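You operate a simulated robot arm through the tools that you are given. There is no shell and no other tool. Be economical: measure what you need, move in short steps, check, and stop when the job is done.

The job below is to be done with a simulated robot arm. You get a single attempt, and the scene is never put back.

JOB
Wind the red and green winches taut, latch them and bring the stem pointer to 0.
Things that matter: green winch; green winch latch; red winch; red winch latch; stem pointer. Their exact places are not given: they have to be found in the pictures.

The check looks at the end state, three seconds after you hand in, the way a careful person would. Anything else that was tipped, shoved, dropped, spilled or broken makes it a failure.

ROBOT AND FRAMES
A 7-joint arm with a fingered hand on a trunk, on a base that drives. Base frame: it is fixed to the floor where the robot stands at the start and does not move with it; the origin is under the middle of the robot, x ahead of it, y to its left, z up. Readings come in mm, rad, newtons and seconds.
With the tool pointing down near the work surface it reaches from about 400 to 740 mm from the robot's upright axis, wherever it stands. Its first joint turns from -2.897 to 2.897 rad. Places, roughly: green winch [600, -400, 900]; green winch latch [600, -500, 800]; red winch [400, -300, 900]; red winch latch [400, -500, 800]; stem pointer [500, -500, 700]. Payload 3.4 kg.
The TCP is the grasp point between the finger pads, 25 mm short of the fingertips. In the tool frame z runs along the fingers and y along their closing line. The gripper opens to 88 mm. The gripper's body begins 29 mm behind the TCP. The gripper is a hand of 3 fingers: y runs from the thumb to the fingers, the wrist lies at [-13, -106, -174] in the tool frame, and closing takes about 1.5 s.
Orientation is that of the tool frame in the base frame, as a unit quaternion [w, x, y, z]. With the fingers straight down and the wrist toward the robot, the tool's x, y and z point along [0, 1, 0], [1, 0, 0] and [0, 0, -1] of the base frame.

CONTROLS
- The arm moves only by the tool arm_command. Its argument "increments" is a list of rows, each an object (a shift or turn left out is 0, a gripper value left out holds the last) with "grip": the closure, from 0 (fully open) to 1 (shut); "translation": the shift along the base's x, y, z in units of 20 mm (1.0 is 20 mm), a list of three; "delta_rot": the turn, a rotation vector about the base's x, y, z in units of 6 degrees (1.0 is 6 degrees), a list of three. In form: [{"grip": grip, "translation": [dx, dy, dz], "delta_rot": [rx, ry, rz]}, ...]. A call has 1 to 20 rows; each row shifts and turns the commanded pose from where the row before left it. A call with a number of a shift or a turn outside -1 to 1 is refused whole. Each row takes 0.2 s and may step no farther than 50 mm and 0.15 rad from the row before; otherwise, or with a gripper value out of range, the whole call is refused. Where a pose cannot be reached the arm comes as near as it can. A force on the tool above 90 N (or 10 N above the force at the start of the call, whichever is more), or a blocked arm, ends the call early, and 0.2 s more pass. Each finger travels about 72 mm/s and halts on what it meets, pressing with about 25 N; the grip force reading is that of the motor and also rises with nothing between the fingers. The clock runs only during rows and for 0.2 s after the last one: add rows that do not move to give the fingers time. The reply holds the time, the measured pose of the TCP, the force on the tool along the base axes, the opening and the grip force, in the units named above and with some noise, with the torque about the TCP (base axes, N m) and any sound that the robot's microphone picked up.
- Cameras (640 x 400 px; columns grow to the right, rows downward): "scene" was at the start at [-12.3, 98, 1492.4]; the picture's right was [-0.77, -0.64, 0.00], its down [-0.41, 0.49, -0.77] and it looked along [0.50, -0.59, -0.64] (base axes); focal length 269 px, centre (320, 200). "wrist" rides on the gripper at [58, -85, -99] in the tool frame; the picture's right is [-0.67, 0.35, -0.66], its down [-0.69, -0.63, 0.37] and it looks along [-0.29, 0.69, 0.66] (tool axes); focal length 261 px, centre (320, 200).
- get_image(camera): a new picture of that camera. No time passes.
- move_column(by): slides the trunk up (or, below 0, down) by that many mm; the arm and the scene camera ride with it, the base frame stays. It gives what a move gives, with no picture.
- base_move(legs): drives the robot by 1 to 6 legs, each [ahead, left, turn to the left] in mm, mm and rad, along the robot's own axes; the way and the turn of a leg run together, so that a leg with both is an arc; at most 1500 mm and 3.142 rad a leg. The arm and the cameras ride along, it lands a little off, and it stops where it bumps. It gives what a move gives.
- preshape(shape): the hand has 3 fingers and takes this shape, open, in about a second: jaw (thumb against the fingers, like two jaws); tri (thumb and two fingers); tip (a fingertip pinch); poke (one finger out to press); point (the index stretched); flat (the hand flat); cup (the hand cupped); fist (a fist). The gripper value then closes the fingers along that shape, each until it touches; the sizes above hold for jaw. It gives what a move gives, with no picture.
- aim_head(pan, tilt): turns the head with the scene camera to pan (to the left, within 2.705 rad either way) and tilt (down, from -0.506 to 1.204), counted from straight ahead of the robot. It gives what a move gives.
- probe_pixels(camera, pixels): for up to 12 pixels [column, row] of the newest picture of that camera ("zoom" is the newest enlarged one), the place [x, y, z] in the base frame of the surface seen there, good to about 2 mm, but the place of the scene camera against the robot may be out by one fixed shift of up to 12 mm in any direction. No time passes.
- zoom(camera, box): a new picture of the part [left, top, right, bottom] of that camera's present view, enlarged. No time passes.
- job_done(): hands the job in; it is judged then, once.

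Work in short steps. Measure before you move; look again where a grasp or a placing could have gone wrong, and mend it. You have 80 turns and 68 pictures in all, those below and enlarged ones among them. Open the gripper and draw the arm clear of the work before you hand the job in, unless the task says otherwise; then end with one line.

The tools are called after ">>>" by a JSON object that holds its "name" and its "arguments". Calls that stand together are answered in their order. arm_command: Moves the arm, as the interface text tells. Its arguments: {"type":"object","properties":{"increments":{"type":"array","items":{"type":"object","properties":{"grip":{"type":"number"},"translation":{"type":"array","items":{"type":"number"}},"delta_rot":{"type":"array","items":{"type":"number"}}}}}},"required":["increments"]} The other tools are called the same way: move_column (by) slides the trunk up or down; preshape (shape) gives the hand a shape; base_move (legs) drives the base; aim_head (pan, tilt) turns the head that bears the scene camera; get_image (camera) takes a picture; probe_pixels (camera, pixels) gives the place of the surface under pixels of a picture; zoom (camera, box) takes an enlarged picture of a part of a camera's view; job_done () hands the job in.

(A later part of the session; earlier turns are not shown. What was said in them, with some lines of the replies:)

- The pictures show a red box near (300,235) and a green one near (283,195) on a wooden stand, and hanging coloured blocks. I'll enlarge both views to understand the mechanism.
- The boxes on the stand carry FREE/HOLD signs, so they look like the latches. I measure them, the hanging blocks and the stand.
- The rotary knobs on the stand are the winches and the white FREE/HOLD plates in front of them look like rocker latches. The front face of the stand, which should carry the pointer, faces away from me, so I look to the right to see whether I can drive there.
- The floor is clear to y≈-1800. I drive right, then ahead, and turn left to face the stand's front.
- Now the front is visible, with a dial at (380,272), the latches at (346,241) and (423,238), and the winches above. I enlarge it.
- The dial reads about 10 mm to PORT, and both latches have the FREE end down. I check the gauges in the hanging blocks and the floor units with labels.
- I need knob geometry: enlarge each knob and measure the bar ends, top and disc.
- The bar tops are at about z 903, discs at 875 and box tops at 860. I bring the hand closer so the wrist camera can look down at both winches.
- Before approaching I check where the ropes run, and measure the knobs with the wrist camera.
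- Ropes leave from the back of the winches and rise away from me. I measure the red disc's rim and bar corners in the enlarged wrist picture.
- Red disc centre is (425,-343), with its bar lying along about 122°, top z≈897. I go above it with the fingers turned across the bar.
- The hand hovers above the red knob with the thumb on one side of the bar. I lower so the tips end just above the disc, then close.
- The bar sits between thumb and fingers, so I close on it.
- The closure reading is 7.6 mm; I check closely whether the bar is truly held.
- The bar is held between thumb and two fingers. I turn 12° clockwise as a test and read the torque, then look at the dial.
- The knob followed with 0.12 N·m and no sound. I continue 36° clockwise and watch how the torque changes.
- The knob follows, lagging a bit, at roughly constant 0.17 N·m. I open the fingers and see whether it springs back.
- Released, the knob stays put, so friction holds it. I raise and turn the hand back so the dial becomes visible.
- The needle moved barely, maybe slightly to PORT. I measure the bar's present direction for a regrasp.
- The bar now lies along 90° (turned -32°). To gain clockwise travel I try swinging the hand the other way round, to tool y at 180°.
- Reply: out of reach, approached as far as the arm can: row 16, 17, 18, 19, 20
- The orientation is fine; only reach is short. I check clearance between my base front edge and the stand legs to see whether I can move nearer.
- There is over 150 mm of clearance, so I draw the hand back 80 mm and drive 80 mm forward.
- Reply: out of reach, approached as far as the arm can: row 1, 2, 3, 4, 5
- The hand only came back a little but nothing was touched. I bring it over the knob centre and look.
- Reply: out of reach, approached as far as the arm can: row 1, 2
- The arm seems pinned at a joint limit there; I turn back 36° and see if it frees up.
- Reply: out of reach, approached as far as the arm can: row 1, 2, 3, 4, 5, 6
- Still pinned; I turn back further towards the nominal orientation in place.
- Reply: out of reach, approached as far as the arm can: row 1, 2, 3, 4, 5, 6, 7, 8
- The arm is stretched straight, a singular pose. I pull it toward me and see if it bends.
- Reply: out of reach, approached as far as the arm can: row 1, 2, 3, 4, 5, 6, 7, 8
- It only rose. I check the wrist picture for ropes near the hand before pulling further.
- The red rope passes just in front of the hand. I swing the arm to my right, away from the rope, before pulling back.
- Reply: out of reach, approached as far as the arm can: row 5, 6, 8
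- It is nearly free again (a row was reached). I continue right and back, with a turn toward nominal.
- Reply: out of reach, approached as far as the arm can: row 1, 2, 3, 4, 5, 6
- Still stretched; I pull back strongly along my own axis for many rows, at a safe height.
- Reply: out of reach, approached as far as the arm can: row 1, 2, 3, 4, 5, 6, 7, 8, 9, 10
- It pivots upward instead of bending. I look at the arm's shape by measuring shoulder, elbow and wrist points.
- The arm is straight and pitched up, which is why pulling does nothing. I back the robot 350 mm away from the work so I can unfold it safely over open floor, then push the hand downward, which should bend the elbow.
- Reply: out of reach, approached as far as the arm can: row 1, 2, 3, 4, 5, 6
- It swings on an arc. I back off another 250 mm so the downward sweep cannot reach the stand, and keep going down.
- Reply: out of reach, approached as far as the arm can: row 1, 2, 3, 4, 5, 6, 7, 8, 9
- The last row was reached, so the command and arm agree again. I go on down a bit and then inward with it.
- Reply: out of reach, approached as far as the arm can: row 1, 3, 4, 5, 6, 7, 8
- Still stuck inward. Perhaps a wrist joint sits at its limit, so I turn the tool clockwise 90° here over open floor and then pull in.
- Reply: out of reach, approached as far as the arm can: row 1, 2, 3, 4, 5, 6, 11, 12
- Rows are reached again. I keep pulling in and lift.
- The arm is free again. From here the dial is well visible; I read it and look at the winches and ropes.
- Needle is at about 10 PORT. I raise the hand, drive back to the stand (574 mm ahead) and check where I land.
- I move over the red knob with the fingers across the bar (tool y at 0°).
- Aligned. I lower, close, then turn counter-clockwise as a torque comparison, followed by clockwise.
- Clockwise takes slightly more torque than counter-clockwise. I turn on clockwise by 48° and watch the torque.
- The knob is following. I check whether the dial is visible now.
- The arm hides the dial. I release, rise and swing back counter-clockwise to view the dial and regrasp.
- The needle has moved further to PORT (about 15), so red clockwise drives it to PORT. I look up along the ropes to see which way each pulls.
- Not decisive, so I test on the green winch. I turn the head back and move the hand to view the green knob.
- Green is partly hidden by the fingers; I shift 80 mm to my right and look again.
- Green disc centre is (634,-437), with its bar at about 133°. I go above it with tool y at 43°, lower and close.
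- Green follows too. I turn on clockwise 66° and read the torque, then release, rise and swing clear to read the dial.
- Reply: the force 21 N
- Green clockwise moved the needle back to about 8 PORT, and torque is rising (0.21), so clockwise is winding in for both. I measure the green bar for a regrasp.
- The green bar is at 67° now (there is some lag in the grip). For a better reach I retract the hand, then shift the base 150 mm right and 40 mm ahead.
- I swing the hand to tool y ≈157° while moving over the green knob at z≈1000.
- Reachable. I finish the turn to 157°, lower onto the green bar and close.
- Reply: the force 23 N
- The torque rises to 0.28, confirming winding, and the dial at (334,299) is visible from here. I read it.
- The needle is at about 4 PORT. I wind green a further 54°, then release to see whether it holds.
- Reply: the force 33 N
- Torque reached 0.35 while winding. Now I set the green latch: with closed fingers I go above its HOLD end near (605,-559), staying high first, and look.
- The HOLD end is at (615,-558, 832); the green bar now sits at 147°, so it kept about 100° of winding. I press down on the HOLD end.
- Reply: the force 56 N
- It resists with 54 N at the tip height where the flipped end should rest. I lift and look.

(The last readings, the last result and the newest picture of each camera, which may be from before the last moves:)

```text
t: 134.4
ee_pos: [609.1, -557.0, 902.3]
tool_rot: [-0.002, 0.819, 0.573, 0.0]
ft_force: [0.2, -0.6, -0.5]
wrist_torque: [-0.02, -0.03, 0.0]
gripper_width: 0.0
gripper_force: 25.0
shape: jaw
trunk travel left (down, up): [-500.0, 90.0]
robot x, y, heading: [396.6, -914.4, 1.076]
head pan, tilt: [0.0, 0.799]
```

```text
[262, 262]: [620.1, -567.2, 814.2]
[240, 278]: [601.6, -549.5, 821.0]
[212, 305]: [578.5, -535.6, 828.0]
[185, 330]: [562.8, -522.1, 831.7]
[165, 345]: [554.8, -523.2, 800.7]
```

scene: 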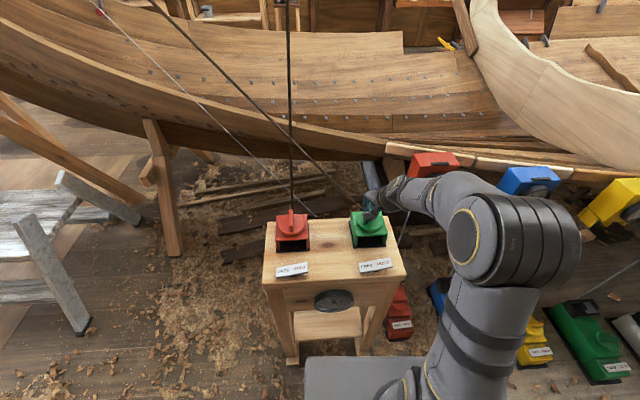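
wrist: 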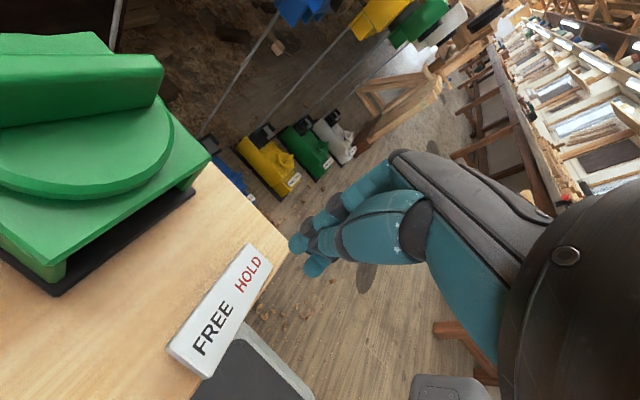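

Green latch is flipped to HOLD (HOLD end now z 814). I swing over to the red knob with the hand coming from the right side.

>>> {"name": "arm_command", "arguments": {"increments": [{"grip": 0.35, "translation": [0, 0, 0.9], "delta_rot": [0, 0, 1]}, {"translation": [0, 0, 0.9], "delta_rot": [0, 0, 1]}, {"translation": [0, 0, 0.9], "delta_rot": [0, 0, 1]}, {"translation": [0, 0, 0.9], "delta_rot": [0, 0, 1]}, {"translation": [0, 0, 0.9], "delta_rot": [0, 0, 1]}, {"translation": [-0.61, 0.71, 0], "delta_rot": [0, 0, 1]}, {"translation": [-0.61, 0.71, 0], "delta_rot": [0, 0, 1]}, {"translation": [-0.61, 0.71, 0], "delta_rot": [0, 0, 1]}, {"translation": [-0.61, 0.71, 0], "delta_rot": [0, 0, 1]}, {"translation": [-0.61, 0.71, 0], "delta_rot": [0, 0, 1]}, {"translation": [-0.61, 0.71, 0], "delta_rot": [0, 0, 1]}, {"translation": [-0.61, 0.71, 0], "delta_rot": [0, 0, 1]}, {"translation": [-0.61, 0.71, 0], "delta_rot": [0, 0, 1]}, {"translation": [-0.61, 0.71, 0], "delta_rot": [0, 0, 1]}, {"translation": [-0.61, 0.71, 0], "delta_rot": [0, 0, 1]}, {"translation": [-0.61, 0.71, 0], "delta_rot": [0, 0, 1]}, {"translation": [-0.61, 0.71, 0], "delta_rot": [0, 0, 1]}, {"translation": [-0.61, 0.71, 0], "delta_rot": [0, 0, 1]}, {"translation": [-0.61, 0.71, 0], "delta_rot": [0, 0, 1]}, {"translation": [-0.61, 0.71, 0], "delta_rot": [0, 0, 1]}]}}

>>> {"name": "arm_command", "arguments": {"increments": [{"delta_rot": [0, 0, 1]}, {"delta_rot": [0, 0, 1]}, {"delta_rot": [0, 0, 1]}, {"delta_rot": [0, 0, 1]}, {"delta_rot": [0, 0, 1]}, {"delta_rot": [0, 0, 1]}, {"delta_rot": [0, 0, 1]}, {"delta_rot": [0, 0, 1]}, {"delta_rot": [0, 0, 1]}, {}]}}

>>> {"name": "zoom", "arguments": {"camera": "scene", "box": [255, 200, 415, 316]}}

```text
t: 138.6
ee_pos: [426.0, -343.0, 991.8]
tool_rot: [-0.001, -0.088, 0.996, -0.003]
ft_force: [0.2, 0.6, -0.3]
wrist_torque: [0.03, 0.0, -0.02]
gripper_width: 57.0
gripper_force: 0.0
shape: jaw
trunk travel left (down, up): [-500.0, 90.0]
robot x, y, heading: [395.0, -911.9, 1.077]
head pan, tilt: [0.0, 0.799]
```

```text
t: 140.8
ee_pos: [427.3, -343.5, 991.4]
tool_rot: [0.001, -0.531, 0.847, -0.002]
ft_force: [-0.3, -0.9, 0.1]
wrist_torque: [-0.01, 0.0, 0.0]
gripper_width: 57.6
gripper_force: 0.1
shape: jaw
trunk travel left (down, up): [-500.0, 90.0]
robot x, y, heading: [396.8, -906.9, 1.078]
head pan, tilt: [0.0, 0.799]
```

```text
3.45 times, centred on (335, 258) of scene
```

zoom: 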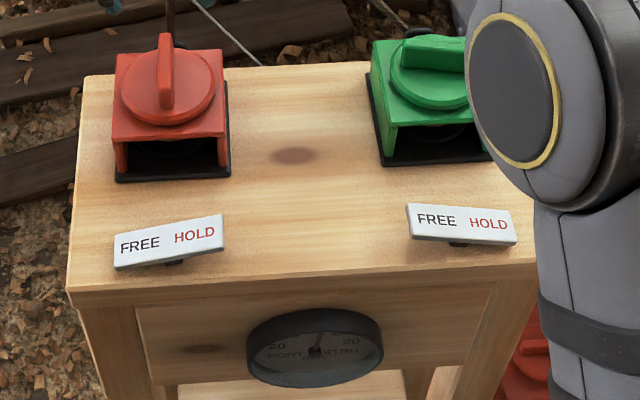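

Good view: the needle stands about upright now. I measure the red bar here.

>>> {"name": "probe_pixels", "arguments": {"camera": "zoom", "pixels": [[165, 38], [165, 50], [165, 60], [166, 70], [166, 80], [167, 100], [160, 105], [173, 105]]}}

>>> {"name": "zoom", "arguments": {"camera": "scene", "box": [308, 276, 360, 312]}}

```text
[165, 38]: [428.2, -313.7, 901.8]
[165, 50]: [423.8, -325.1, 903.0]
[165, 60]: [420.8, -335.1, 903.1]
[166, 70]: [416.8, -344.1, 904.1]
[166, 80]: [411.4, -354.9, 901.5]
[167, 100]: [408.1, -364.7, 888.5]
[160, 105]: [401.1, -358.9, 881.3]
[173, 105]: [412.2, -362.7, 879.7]
```

```text
11.11 times, centred on (334, 294) of scene
```

zoom: 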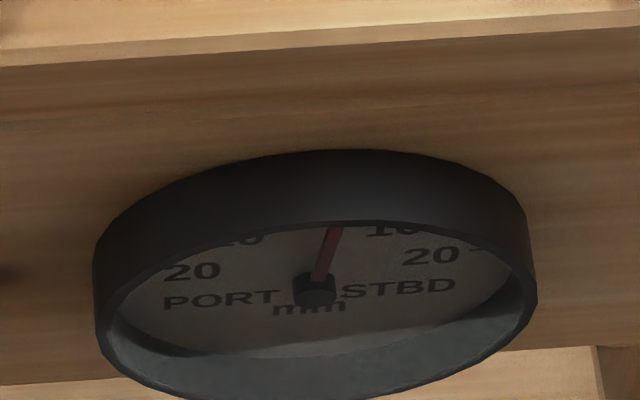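

The red bar is at 68° and the needle at about 2–3 STBD. I lower onto the red bar, close and wind clockwise in steps.

>>> {"name": "arm_command", "arguments": {"increments": [{"delta_rot": [0, 0, 0.6], "translation": [0, 0, -0.8]}, {"translation": [0, 0, -0.9]}, {"translation": [0, 0, -0.9]}, {"translation": [0, 0, -0.9]}, {"translation": [0, 0, -0.88]}, {}, {"grip": 1.0}, {}, {}, {}, {}, {}, {}]}}

>>> {"name": "arm_command", "arguments": {"increments": [{"delta_rot": [0, 0, -0.9]}, {"delta_rot": [0, 0, -0.9]}, {"delta_rot": [0, 0, -0.9]}, {"delta_rot": [0, 0, -0.9]}, {"delta_rot": [0, 0, -0.9]}, {}]}}

>>> {"name": "arm_command", "arguments": {"increments": [{"delta_rot": [0, 0, -0.9]}, {"delta_rot": [0, 0, -0.9]}, {"delta_rot": [0, 0, -0.9]}, {"delta_rot": [0, 0, -0.9]}, {"delta_rot": [0, 0, -0.9]}, {}]}}

>>> {"name": "arm_command", "arguments": {"increments": [{"delta_rot": [0, 0, -0.9]}, {"delta_rot": [0, 0, -0.9]}, {"delta_rot": [0, 0, -0.9]}, {"delta_rot": [0, 0, -0.9]}, {"delta_rot": [0, 0, -0.9]}, {}]}}

>>> {"name": "zoom", "arguments": {"camera": "scene", "box": [255, 200, 415, 316]}}

```text
t: 143.6
ee_pos: [427.8, -344.6, 903.9]
tool_rot: [0.0, -0.556, 0.831, -0.002]
ft_force: [-0.3, 0.1, -3.0]
wrist_torque: [0.01, 0.01, 0.0]
gripper_width: 7.2
gripper_force: 25.2
shape: jaw
trunk travel left (down, up): [-500.0, 90.0]
robot x, y, heading: [392.0, -908.2, 1.076]
head pan, tilt: [0.0, 0.799]
```

```text
t: 145.0
ee_pos: [424.3, -345.7, 903.5]
tool_rot: [0.0, -0.348, 0.938, -0.002]
ft_force: [-11.2, -10.1, -5.3]
wrist_torque: [-0.12, 0.23, 0.2]
gripper_width: 7.3
gripper_force: 24.8
shape: jaw
trunk travel left (down, up): [-500.0, 90.0]
robot x, y, heading: [394.4, -909.0, 1.075]
head pan, tilt: [0.0, 0.799]
```

```text
t: 146.4
ee_pos: [422.9, -344.0, 903.8]
tool_rot: [0.0, -0.119, 0.993, -0.001]
ft_force: [-24.0, -1.1, -8.1]
wrist_torque: [0.05, 0.46, 0.29]
gripper_width: 7.3
gripper_force: 24.7
shape: jaw
trunk travel left (down, up): [-500.0, 90.0]
robot x, y, heading: [398.4, -907.4, 1.077]
head pan, tilt: [0.0, 0.799]
```

```text
t: 147.8
ee_pos: [420.8, -342.3, 903.8]
tool_rot: [-0.001, 0.115, 0.993, -0.001]
ft_force: [-26.2, 13.5, -2.5]
wrist_torque: [0.4, 0.47, 0.37]
gripper_width: 7.4
gripper_force: 25.6
shape: jaw
trunk travel left (down, up): [-500.0, 90.0]
robot x, y, heading: [395.4, -908.2, 1.069]
head pan, tilt: [0.0, 0.799]
```

```text
3.45 times, centred on (335, 258) of scene
```

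zoom: 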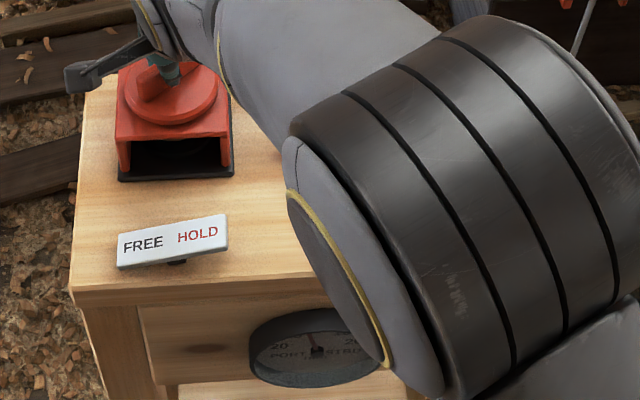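

Red torque is 0.37 and the needle is slightly to PORT. I release, rise clear and take one full picture for ropes, bars and dial.

>>> {"name": "arm_command", "arguments": {"increments": [{"grip": 0.35}, {}, {}, {}, {"translation": [0, 0, 0.9]}, {"translation": [0, 0, 0.9]}, {"translation": [0, 0, 0.9]}, {"translation": [0, 0, 0.9]}, {"translation": [0, 0, 0.9], "delta_rot": [0, 0, 1]}, {"delta_rot": [0, 0, 1]}, {"delta_rot": [0, 0, 1]}, {"delta_rot": [0, 0, 1]}, {"delta_rot": [0, 0, 1]}, {"delta_rot": [0, 0, 1]}, {"delta_rot": [0, 0, 1]}, {"delta_rot": [0, 0, 1]}, {"delta_rot": [0, 0, 1]}, {"delta_rot": [0, 0, 1]}, {"delta_rot": [0, 0, 1]}, {"delta_rot": [0, 0, 1]}]}}

>>> {"name": "zoom", "arguments": {"camera": "scene", "box": [180, 180, 420, 330]}}

>>> {"name": "probe_pixels", "arguments": {"camera": "zoom", "pixels": [[270, 80], [275, 90], [280, 100], [290, 110], [300, 105]]}}

```text
t: 152.0
ee_pos: [426.0, -345.0, 994.4]
tool_rot: [0.0, -0.49, 0.872, -0.002]
ft_force: [-0.7, -0.2, 0.9]
wrist_torque: [-0.01, 0.02, -0.01]
gripper_width: 57.1
gripper_force: 0.0
shape: jaw
trunk travel left (down, up): [-500.0, 90.0]
robot x, y, heading: [395.3, -907.6, 1.074]
head pan, tilt: [0.0, 0.799]
```

```text
2.67 times, centred on (300, 255) of scene
```

zoom: 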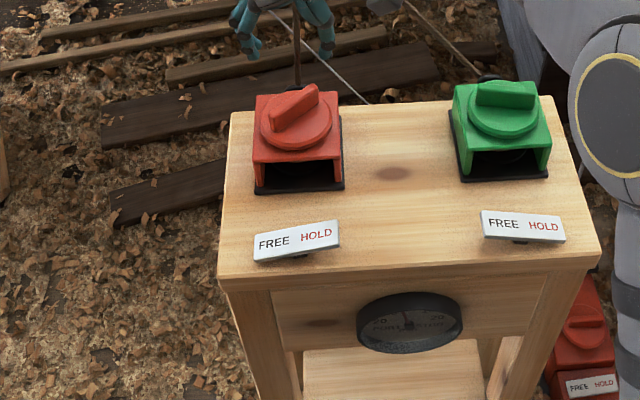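

```text
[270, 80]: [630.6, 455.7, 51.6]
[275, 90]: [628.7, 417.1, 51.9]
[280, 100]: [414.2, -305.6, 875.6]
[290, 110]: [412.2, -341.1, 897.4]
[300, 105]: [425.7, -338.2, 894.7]
```

Red kept its turn and the ropes look straight. Next I press the red latch's HOLD end near (402,-462, 831) with closed fingers.

>>> {"name": "arm_command", "arguments": {"increments": [{"grip": 1.0, "translation": [-0.2, -0.975, 0]}, {"translation": [-0.2, -0.975, 0]}, {"translation": [-0.2, -0.975, 0]}, {"translation": [-0.2, -0.975, 0]}, {"translation": [-0.2, -0.975, 0]}, {"translation": [-0.2, -0.975, 0]}, {"translation": [0, 0, -0.85]}, {"translation": [0, 0, -0.85]}, {"translation": [0, 0, -0.85]}, {"translation": [0, 0, -0.85]}, {"translation": [0, 0, -0.85]}, {"translation": [0, 0, -0.85]}, {"translation": [0, 0, -0.85]}, {"translation": [0, 0, -0.85]}, {}]}}

>>> {"name": "arm_command", "arguments": {"increments": [{"translation": [0, 0, -0.25]}, {"translation": [0, 0, -0.25]}, {"translation": [0, 0, -0.25]}, {"translation": [0, 0, -0.25]}, {}]}}

```text
t: 155.2
ee_pos: [401.8, -461.8, 858.4]
tool_rot: [-0.001, -0.49, 0.872, -0.003]
ft_force: [-0.6, 0.2, 1.7]
wrist_torque: [0.02, -0.01, 0.04]
gripper_width: 0.0
gripper_force: 25.2
shape: jaw
trunk travel left (down, up): [-500.0, 90.0]
robot x, y, heading: [395.2, -907.6, 1.08]
head pan, tilt: [0.0, 0.799]
```

```text
t: 156.4
ee_pos: [401.9, -463.4, 840.7]
tool_rot: [0.002, -0.489, 0.872, 0.002]
ft_force: [0.6, 3.1, 49.8]
wrist_torque: [0.03, 0.08, 0.01]
gripper_width: 0.0
gripper_force: 25.0
shape: jaw
trunk travel left (down, up): [-500.0, 90.0]
robot x, y, heading: [394.7, -908.4, 1.075]
head pan, tilt: [0.0, 0.799]
```

Same feel as the green one. I lift, then cross over to the green knob with tool y at 57° (its bar is at 147°).

>>> {"name": "arm_command", "arguments": {"increments": [{"translation": [0, 0, 0.95]}, {"translation": [0, 0, 0.95]}, {"translation": [0, 0, 0.95]}, {"translation": [0, 0, 0.95]}, {"translation": [0, 0, 0.95]}, {"translation": [0, 0, 0.95]}, {"translation": [0, 0, 0.95]}, {"grip": 0.35}]}}

>>> {"name": "arm_command", "arguments": {"increments": [{"translation": [0.83, 0.09, 0], "delta_rot": [0, 0, -1]}, {"translation": [0.83, 0.09, 0], "delta_rot": [0, 0, -1]}, {"translation": [0.83, 0.09, 0], "delta_rot": [0, 0, -1]}, {"translation": [0.83, 0.09, 0], "delta_rot": [0, 0, -1]}, {"translation": [0.83, 0.09, 0], "delta_rot": [0, 0, -1]}, {"translation": [0.83, 0.09, 0], "delta_rot": [0, 0, -1]}, {"translation": [0.83, 0.09, 0], "delta_rot": [0, 0, -1]}, {"translation": [0.83, 0.09, 0], "delta_rot": [0, 0, -1]}, {"translation": [0.83, 0.09, 0], "delta_rot": [0, 0, -1]}, {"translation": [0.83, 0.09, 0], "delta_rot": [0, 0, -1]}, {"translation": [0.83, 0.09, 0], "delta_rot": [0, 0, -1]}, {"translation": [0.83, 0.09, 0], "delta_rot": [0, 0, -1]}, {"translation": [0.83, 0.09, 0], "delta_rot": [0, 0, -1]}, {"translation": [0.83, 0.09, 0], "delta_rot": [0, 0, -1]}, {"delta_rot": [0, 0, -1]}, {"delta_rot": [0, 0, -0.3]}, {}]}}

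>>> {"name": "zoom", "arguments": {"camera": "scene", "box": [250, 190, 410, 320]}}

```text
t: 158.2
ee_pos: [403.2, -461.4, 970.9]
tool_rot: [0.0, -0.49, 0.872, -0.001]
ft_force: [1.2, 0.4, 0.0]
wrist_torque: [0.02, -0.01, -0.02]
gripper_width: 56.8
gripper_force: 0.0
shape: jaw
trunk travel left (down, up): [-500.0, 90.0]
robot x, y, heading: [393.5, -907.7, 1.078]
head pan, tilt: [0.0, 0.799]
```

```text
t: 161.8
ee_pos: [633.1, -436.7, 971.0]
tool_rot: [-0.001, 0.286, 0.958, -0.002]
ft_force: [-0.6, -0.1, -0.6]
wrist_torque: [0.02, 0.0, 0.02]
gripper_width: 57.5
gripper_force: 0.0
shape: jaw
trunk travel left (down, up): [-500.0, 90.0]
robot x, y, heading: [394.3, -906.0, 1.074]
head pan, tilt: [0.0, 0.799]
```

```text
3.08 times, centred on (330, 255) of scene
```

zoom: 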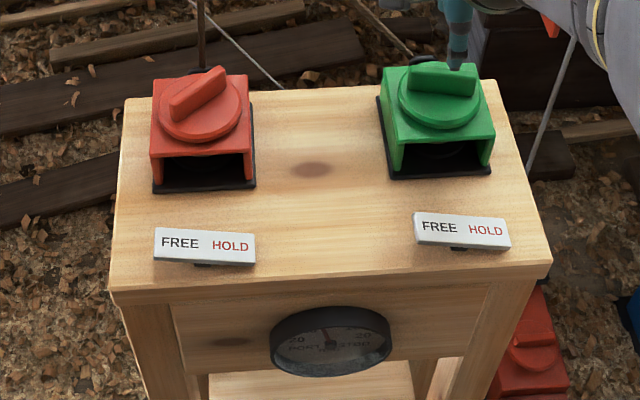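

Both latches are now on HOLD, with the needle slightly to PORT. I grip the green knob and try a small clockwise turn with the latch held.

>>> {"name": "arm_command", "arguments": {"increments": [{"translation": [0.03, 0, -0.85]}, {"translation": [0, 0, -0.85]}, {"translation": [0, 0, -0.85]}, {"translation": [0, 0, -0.83]}, {}, {"grip": 1.0}, {}, {}, {}, {}, {}, {}]}}

>>> {"name": "arm_command", "arguments": {"increments": [{"delta_rot": [0, 0, -0.7]}, {"delta_rot": [0, 0, -0.7]}, {"delta_rot": [0, 0, -0.7]}, {"delta_rot": [0, 0, -0.7]}, {}]}}

>>> {"name": "arm_command", "arguments": {"increments": [{"delta_rot": [0, 0, -0.7]}, {"delta_rot": [0, 0, -0.7]}, {"delta_rot": [0, 0, -0.7]}, {"delta_rot": [0, 0, -0.7]}, {}]}}

>>> {"name": "zoom", "arguments": {"camera": "scene", "box": [306, 276, 358, 312]}}

```text
t: 164.4
ee_pos: [634.8, -435.7, 903.2]
tool_rot: [-0.001, 0.285, 0.959, -0.001]
ft_force: [0.0, -0.8, -3.0]
wrist_torque: [0.02, 0.03, -0.04]
gripper_width: 7.3
gripper_force: 25.0
shape: jaw
trunk travel left (down, up): [-500.0, 90.0]
robot x, y, heading: [395.8, -911.4, 1.076]
head pan, tilt: [0.0, 0.799]
```

```text
t: 165.6
ee_pos: [635.0, -434.9, 903.7]
tool_rot: [-0.001, 0.422, 0.907, -0.001]
ft_force: [-5.6, 5.4, -2.2]
wrist_torque: [0.12, 0.09, 0.12]
gripper_width: 7.2
gripper_force: 24.4
shape: jaw
trunk travel left (down, up): [-500.0, 90.0]
robot x, y, heading: [395.1, -910.4, 1.076]
head pan, tilt: [0.0, 0.799]
```

```text
t: 166.8
ee_pos: [634.6, -433.0, 903.2]
tool_rot: [-0.001, 0.55, 0.835, 0.0]
ft_force: [-7.0, 19.3, 1.6]
wrist_torque: [0.4, 0.01, 0.29]
gripper_width: 7.5
gripper_force: 25.4
shape: jaw
trunk travel left (down, up): [-500.0, 90.0]
robot x, y, heading: [394.4, -908.8, 1.079]
head pan, tilt: [0.0, 0.799]
```

```text
11.11 times, centred on (332, 294) of scene
```

zoom: 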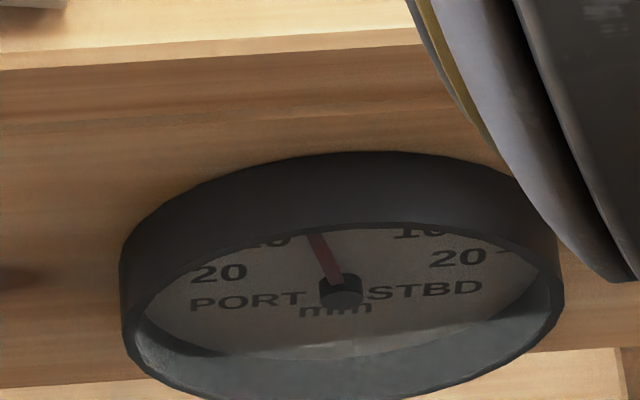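

The needle reads about 3–4 PORT. I turn another 17° and judge by the torque whether the knob turns while on HOLD.

>>> {"name": "arm_command", "arguments": {"increments": [{"delta_rot": [0, 0, -0.7]}, {"delta_rot": [0, 0, -0.7]}, {"delta_rot": [0, 0, -0.7]}, {"delta_rot": [0, 0, -0.7]}, {}]}}

```text
t: 168.0
ee_pos: [634.1, -433.8, 901.6]
tool_rot: [-0.001, 0.665, 0.746, 0.0]
ft_force: [-4.0, 23.4, 6.9]
wrist_torque: [0.44, -0.05, 0.31]
gripper_width: 7.7
gripper_force: 24.7
shape: jaw
trunk travel left (down, up): [-500.0, 90.0]
robot x, y, heading: [396.0, -907.4, 1.074]
head pan, tilt: [0.0, 0.799]
```

Torque plateaus at 0.31: either it is turning or slipping in the grip. I check with one wrist picture.

>>> {"name": "get_image", "arguments": {"camera": "wrist"}}

>>> {"name": "probe_pixels", "arguments": {"camera": "wrist", "pixels": [[255, 222], [270, 230], [285, 238], [300, 245], [245, 240], [262, 250], [280, 260]]}}

```text
3 pictures are left
```

wrist: 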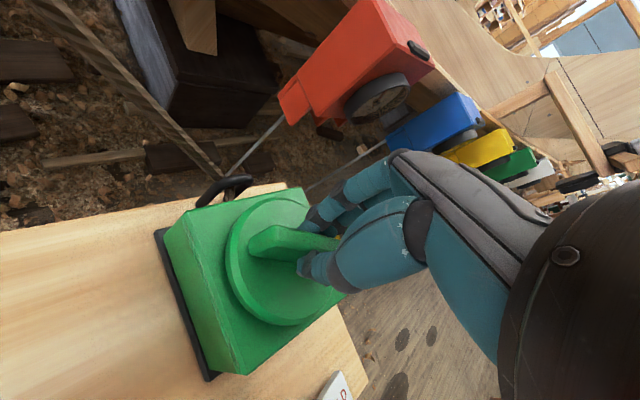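

```text
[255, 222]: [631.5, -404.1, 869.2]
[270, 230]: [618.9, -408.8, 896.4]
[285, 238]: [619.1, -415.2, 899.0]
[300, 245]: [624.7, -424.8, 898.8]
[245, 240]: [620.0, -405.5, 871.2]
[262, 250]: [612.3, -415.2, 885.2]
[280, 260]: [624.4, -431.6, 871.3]
```

The green bar has gone from 147° to about 124°, so it can be wound while on HOLD. I need about 2–3 mm more to STBD: another 21°, then release, rise and read the dial.

>>> {"name": "arm_command", "arguments": {"increments": [{"delta_rot": [0, 0, -0.7]}, {"delta_rot": [0, 0, -0.7]}, {"delta_rot": [0, 0, -0.7]}, {"delta_rot": [0, 0, -0.7]}, {"delta_rot": [0, 0, -0.7]}, {}]}}

>>> {"name": "arm_command", "arguments": {"increments": [{"grip": 0.35}, {}, {}, {}, {"translation": [0, 0, 0.9]}, {"translation": [0, 0, 0.9]}, {"translation": [0, 0, 0.9]}, {"translation": [0, 0, 0.9]}, {"delta_rot": [0, 0, 1]}, {"delta_rot": [0, 0, 1]}, {"delta_rot": [0, 0, 1]}, {"delta_rot": [0, 0, 1]}, {"delta_rot": [0, 0, 1]}, {"delta_rot": [0, 0, 1]}, {"delta_rot": [0, 0, 1]}, {"delta_rot": [0, 0, 1]}, {"delta_rot": [0, 0, 1]}, {"delta_rot": [0, 0, 1]}, {"delta_rot": [0, 0, 1]}, {"delta_rot": [0, 0, 1]}]}}

>>> {"name": "zoom", "arguments": {"camera": "scene", "box": [306, 276, 358, 312]}}

```text
t: 169.4
ee_pos: [636.1, -432.1, 903.2]
tool_rot: [-0.001, 0.791, 0.612, 0.0]
ft_force: [2.7, 26.6, 7.2]
wrist_torque: [0.44, -0.21, 0.34]
gripper_width: 7.6
gripper_force: 24.8
shape: jaw
trunk travel left (down, up): [-500.0, 90.0]
robot x, y, heading: [394.8, -910.4, 1.076]
head pan, tilt: [0.0, 0.799]
```

```text
t: 173.6
ee_pos: [635.8, -436.6, 974.9]
tool_rot: [-0.001, 0.281, 0.96, 0.0]
ft_force: [-0.9, -0.3, -0.9]
wrist_torque: [-0.01, -0.05, -0.01]
gripper_width: 57.1
gripper_force: 0.0
shape: jaw
trunk travel left (down, up): [-500.0, 90.0]
robot x, y, heading: [394.4, -907.8, 1.078]
head pan, tilt: [0.0, 0.799]
```

```text
11.11 times, centred on (332, 294) of scene
```

zoom: 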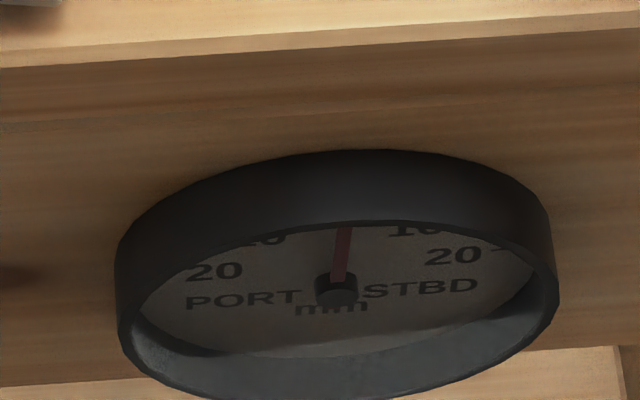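

The needle is now near 0, perhaps about 1 mm STBD. I measure points along the needle for a firmer angle.

>>> {"name": "probe_pixels", "arguments": {"camera": "zoom", "pixels": [[345, 229], [345, 234], [344, 239], [343, 244], [342, 249], [341, 254], [341, 259], [340, 264], [339, 269], [338, 274], [216, 271], [452, 257]]}}

```text
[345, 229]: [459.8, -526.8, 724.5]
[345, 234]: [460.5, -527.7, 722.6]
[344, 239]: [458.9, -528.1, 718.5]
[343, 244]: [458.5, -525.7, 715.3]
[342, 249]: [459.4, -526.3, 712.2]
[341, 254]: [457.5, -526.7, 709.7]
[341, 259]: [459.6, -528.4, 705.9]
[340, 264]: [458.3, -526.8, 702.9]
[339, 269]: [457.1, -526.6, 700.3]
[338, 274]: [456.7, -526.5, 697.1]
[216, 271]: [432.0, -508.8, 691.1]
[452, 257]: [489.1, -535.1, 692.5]
```

Both estimates give about 1 mm STBD, so a small red trim is worthwhile. I go to the red knob (bar near 22°, tool y 112°), lower and grip.

>>> {"name": "arm_command", "arguments": {"increments": [{"translation": [-0.955, 0.423, 0], "delta_rot": [0, 0, 0.827]}, {"translation": [-0.955, 0.423, 0], "delta_rot": [0, 0, 0.827]}, {"translation": [-0.955, 0.423, 0], "delta_rot": [0, 0, 0.827]}, {"translation": [-0.955, 0.423, 0], "delta_rot": [0, 0, 0.827]}, {"translation": [-0.955, 0.423, 0], "delta_rot": [0, 0, 0.827]}, {"translation": [-0.955, 0.423, 0], "delta_rot": [0, 0, 0.827]}, {"translation": [-0.955, 0.423, 0], "delta_rot": [0, 0, 0.827]}, {"translation": [-0.955, 0.423, 0], "delta_rot": [0, 0, 0.827]}, {"translation": [-0.955, 0.423, 0], "delta_rot": [0, 0, 0.827]}, {"translation": [-0.955, 0.423, 0], "delta_rot": [0, 0, 0.827]}, {"translation": [-0.955, 0.423, 0], "delta_rot": [0, 0, 0.827]}, {}, {"translation": [0, 0, -0.88]}, {"translation": [0, 0, -0.88]}, {"translation": [0, 0, -0.88]}, {"translation": [0, 0, -0.88]}, {}]}}

>>> {"name": "arm_command", "arguments": {"increments": [{"grip": 1.0}, {}, {}, {}, {}, {}, {}]}}

>>> {"name": "arm_command", "arguments": {"increments": [{"delta_rot": [0, 0, -0.7]}, {"delta_rot": [0, 0, -0.7]}, {"delta_rot": [0, 0, -0.7]}, {"delta_rot": [0, 0, -0.7]}, {}]}}

```text
t: 177.2
ee_pos: [425.3, -343.7, 905.1]
tool_rot: [-0.001, -0.19, 0.982, -0.003]
ft_force: [0.5, 0.1, 0.2]
wrist_torque: [0.04, 0.02, -0.06]
gripper_width: 57.3
gripper_force: 0.0
shape: jaw
trunk travel left (down, up): [-500.0, 90.0]
robot x, y, heading: [392.4, -910.3, 1.072]
head pan, tilt: [0.0, 0.799]
```

```text
t: 178.8
ee_pos: [425.0, -342.8, 905.2]
tool_rot: [-0.001, -0.19, 0.982, -0.002]
ft_force: [-0.1, 0.9, -2.5]
wrist_torque: [0.01, -0.01, 0.0]
gripper_width: 7.5
gripper_force: 24.8
shape: jaw
trunk travel left (down, up): [-500.0, 90.0]
robot x, y, heading: [393.9, -912.2, 1.076]
head pan, tilt: [0.0, 0.799]
```

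```text
t: 180.0
ee_pos: [424.5, -343.7, 905.3]
tool_rot: [-0.001, -0.045, 0.999, -0.001]
ft_force: [-8.5, -1.6, -1.1]
wrist_torque: [0.02, 0.17, 0.17]
gripper_width: 7.1
gripper_force: 25.1
shape: jaw
trunk travel left (down, up): [-500.0, 90.0]
robot x, y, heading: [393.6, -909.9, 1.077]
head pan, tilt: [0.0, 0.799]
```

Aligned well (zero torque on closing) and 0.17 after 17°. I continue in steps watching for the 0.37 N·m level where it last moved.

>>> {"name": "arm_command", "arguments": {"increments": [{"delta_rot": [0, 0, -0.7]}, {"delta_rot": [0, 0, -0.7]}, {"delta_rot": [0, 0, -0.7]}, {"delta_rot": [0, 0, -0.7]}, {}]}}

>>> {"name": "arm_command", "arguments": {"increments": [{"delta_rot": [0, 0, -0.5]}, {"delta_rot": [0, 0, -0.5]}, {}, {}]}}

```text
t: 181.2
ee_pos: [422.5, -342.6, 904.2]
tool_rot: [-0.001, 0.101, 0.995, 0.0]
ft_force: [-18.2, 2.7, -2.1]
wrist_torque: [0.11, 0.35, 0.26]
gripper_width: 7.2
gripper_force: 24.7
shape: jaw
trunk travel left (down, up): [-500.0, 90.0]
robot x, y, heading: [395.3, -907.0, 1.078]
head pan, tilt: [0.0, 0.799]
```

```text
t: 182.2
ee_pos: [421.4, -342.0, 904.1]
tool_rot: [-0.001, 0.152, 0.988, 0.0]
ft_force: [-21.7, 7.6, -1.1]
wrist_torque: [0.23, 0.41, 0.35]
gripper_width: 7.1
gripper_force: 24.9
shape: jaw
trunk travel left (down, up): [-500.0, 90.0]
robot x, y, heading: [394.2, -906.4, 1.073]
head pan, tilt: [0.0, 0.799]
```

Torque 0.35 at 40°: it is at the point of moving. I add 5°, then release, rise, swing clear and read the dial.

>>> {"name": "arm_command", "arguments": {"increments": [{"delta_rot": [0, 0, -0.4]}, {"delta_rot": [0, 0, -0.4]}, {}, {}]}}

>>> {"name": "arm_command", "arguments": {"increments": [{"grip": 0.35}, {}, {}, {}, {"translation": [0, 0, 0.9]}, {"translation": [0, 0, 0.9]}, {"translation": [0, 0, 0.9]}, {"translation": [0, 0, 0.9]}, {"delta_rot": [0, 0, 1]}, {"delta_rot": [0, 0, 1]}, {"delta_rot": [0, 0, 1]}, {"delta_rot": [0, 0, 1]}, {"delta_rot": [0, 0, 1]}, {"delta_rot": [0, 0, 1]}, {"delta_rot": [0, 0, 1]}, {"delta_rot": [0, 0, 1]}, {"delta_rot": [0, 0, 1]}, {"delta_rot": [0, 0, 1]}, {"delta_rot": [0, 0, 1]}, {"delta_rot": [0, 0, 1]}]}}

>>> {"name": "zoom", "arguments": {"camera": "scene", "box": [306, 276, 358, 312]}}

>>> {"name": "probe_pixels", "arguments": {"camera": "zoom", "pixels": [[216, 271], [452, 257]]}}

```text
t: 183.2
ee_pos: [422.2, -340.7, 904.1]
tool_rot: [0.0, 0.195, 0.981, -0.001]
ft_force: [-22.6, 12.8, 0.2]
wrist_torque: [0.31, 0.43, 0.36]
gripper_width: 7.2
gripper_force: 25.2
shape: jaw
trunk travel left (down, up): [-500.0, 90.0]
robot x, y, heading: [398.1, -914.1, 1.076]
head pan, tilt: [0.0, 0.799]
```

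```text
t: 187.4
ee_pos: [425.3, -343.3, 977.2]
tool_rot: [0.0, -0.42, 0.907, -0.002]
ft_force: [0.7, -0.3, -0.6]
wrist_torque: [-0.05, -0.02, 0.0]
gripper_width: 56.7
gripper_force: 0.0
shape: jaw
trunk travel left (down, up): [-500.0, 90.0]
robot x, y, heading: [396.9, -912.3, 1.077]
head pan, tilt: [0.0, 0.799]
```

```text
11.11 times, centred on (332, 294) of scene
```

zoom: 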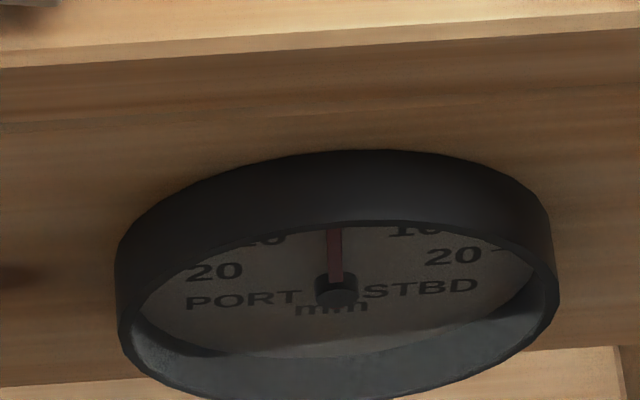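

```text
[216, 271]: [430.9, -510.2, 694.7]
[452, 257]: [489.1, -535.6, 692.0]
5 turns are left
```

The needle is now essentially at 0 and both latches are on HOLD. I open the hand and draw the arm up and back, clear of the work.

>>> {"name": "arm_command", "arguments": {"increments": [{"grip": 0.0, "translation": [0, 0, 0.9]}, {"translation": [0, 0, 0.9]}, {"translation": [0, 0, 0.9]}, {"translation": [0.2, -0.8, 0.3], "delta_rot": [0, 0, -1]}, {"translation": [0.2, -0.8, 0.3], "delta_rot": [0, 0, -1]}, {"translation": [0.2, -0.8, 0.3], "delta_rot": [0, 0, -1]}, {"translation": [0.2, -0.8, 0.3], "delta_rot": [0, 0, -1]}, {"translation": [0.2, -0.8, 0.3], "delta_rot": [0, 0, -1]}, {"translation": [0.2, -0.8, 0.3], "delta_rot": [0, 0, -1]}, {}]}}

>>> {"name": "zoom", "arguments": {"camera": "scene", "box": [250, 190, 410, 320]}}

```text
t: 189.6
ee_pos: [448.5, -438.2, 1067.6]
tool_rot: [-0.001, -0.118, 0.993, -0.002]
ft_force: [0.1, -0.8, -0.6]
wrist_torque: [0.04, 0.0, 0.02]
gripper_width: 87.6
gripper_force: 0.0
shape: jaw
trunk travel left (down, up): [-500.0, 90.0]
robot x, y, heading: [394.8, -908.3, 1.073]
head pan, tilt: [0.0, 0.799]
```

```text
3.08 times, centred on (330, 255) of scene
4 turns are left
```

zoom: 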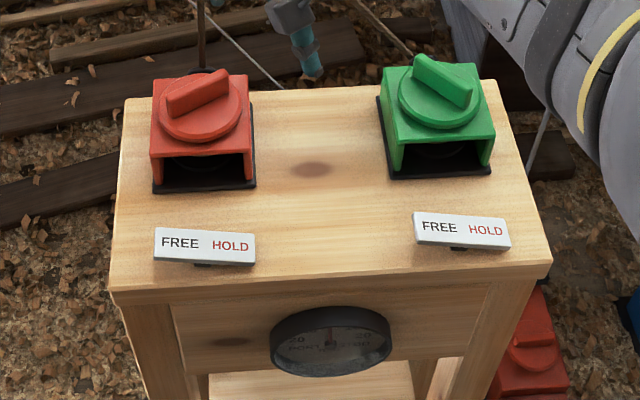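

Both latches are on HOLD, the needle is upright at 0 and the arm is clear, so I hand in.

>>> {"name": "job_done", "arguments": {}}

```text
The job is handed in.
```

I wound both winches in, set both latches to HOLD and brought the stem pointer to about 0 (within roughly 1 mm by eye). Tautness is judged from the rising winding torque and the straight-looking ropes, as there was no tension gauge to read. The hand is open and clear of the work.
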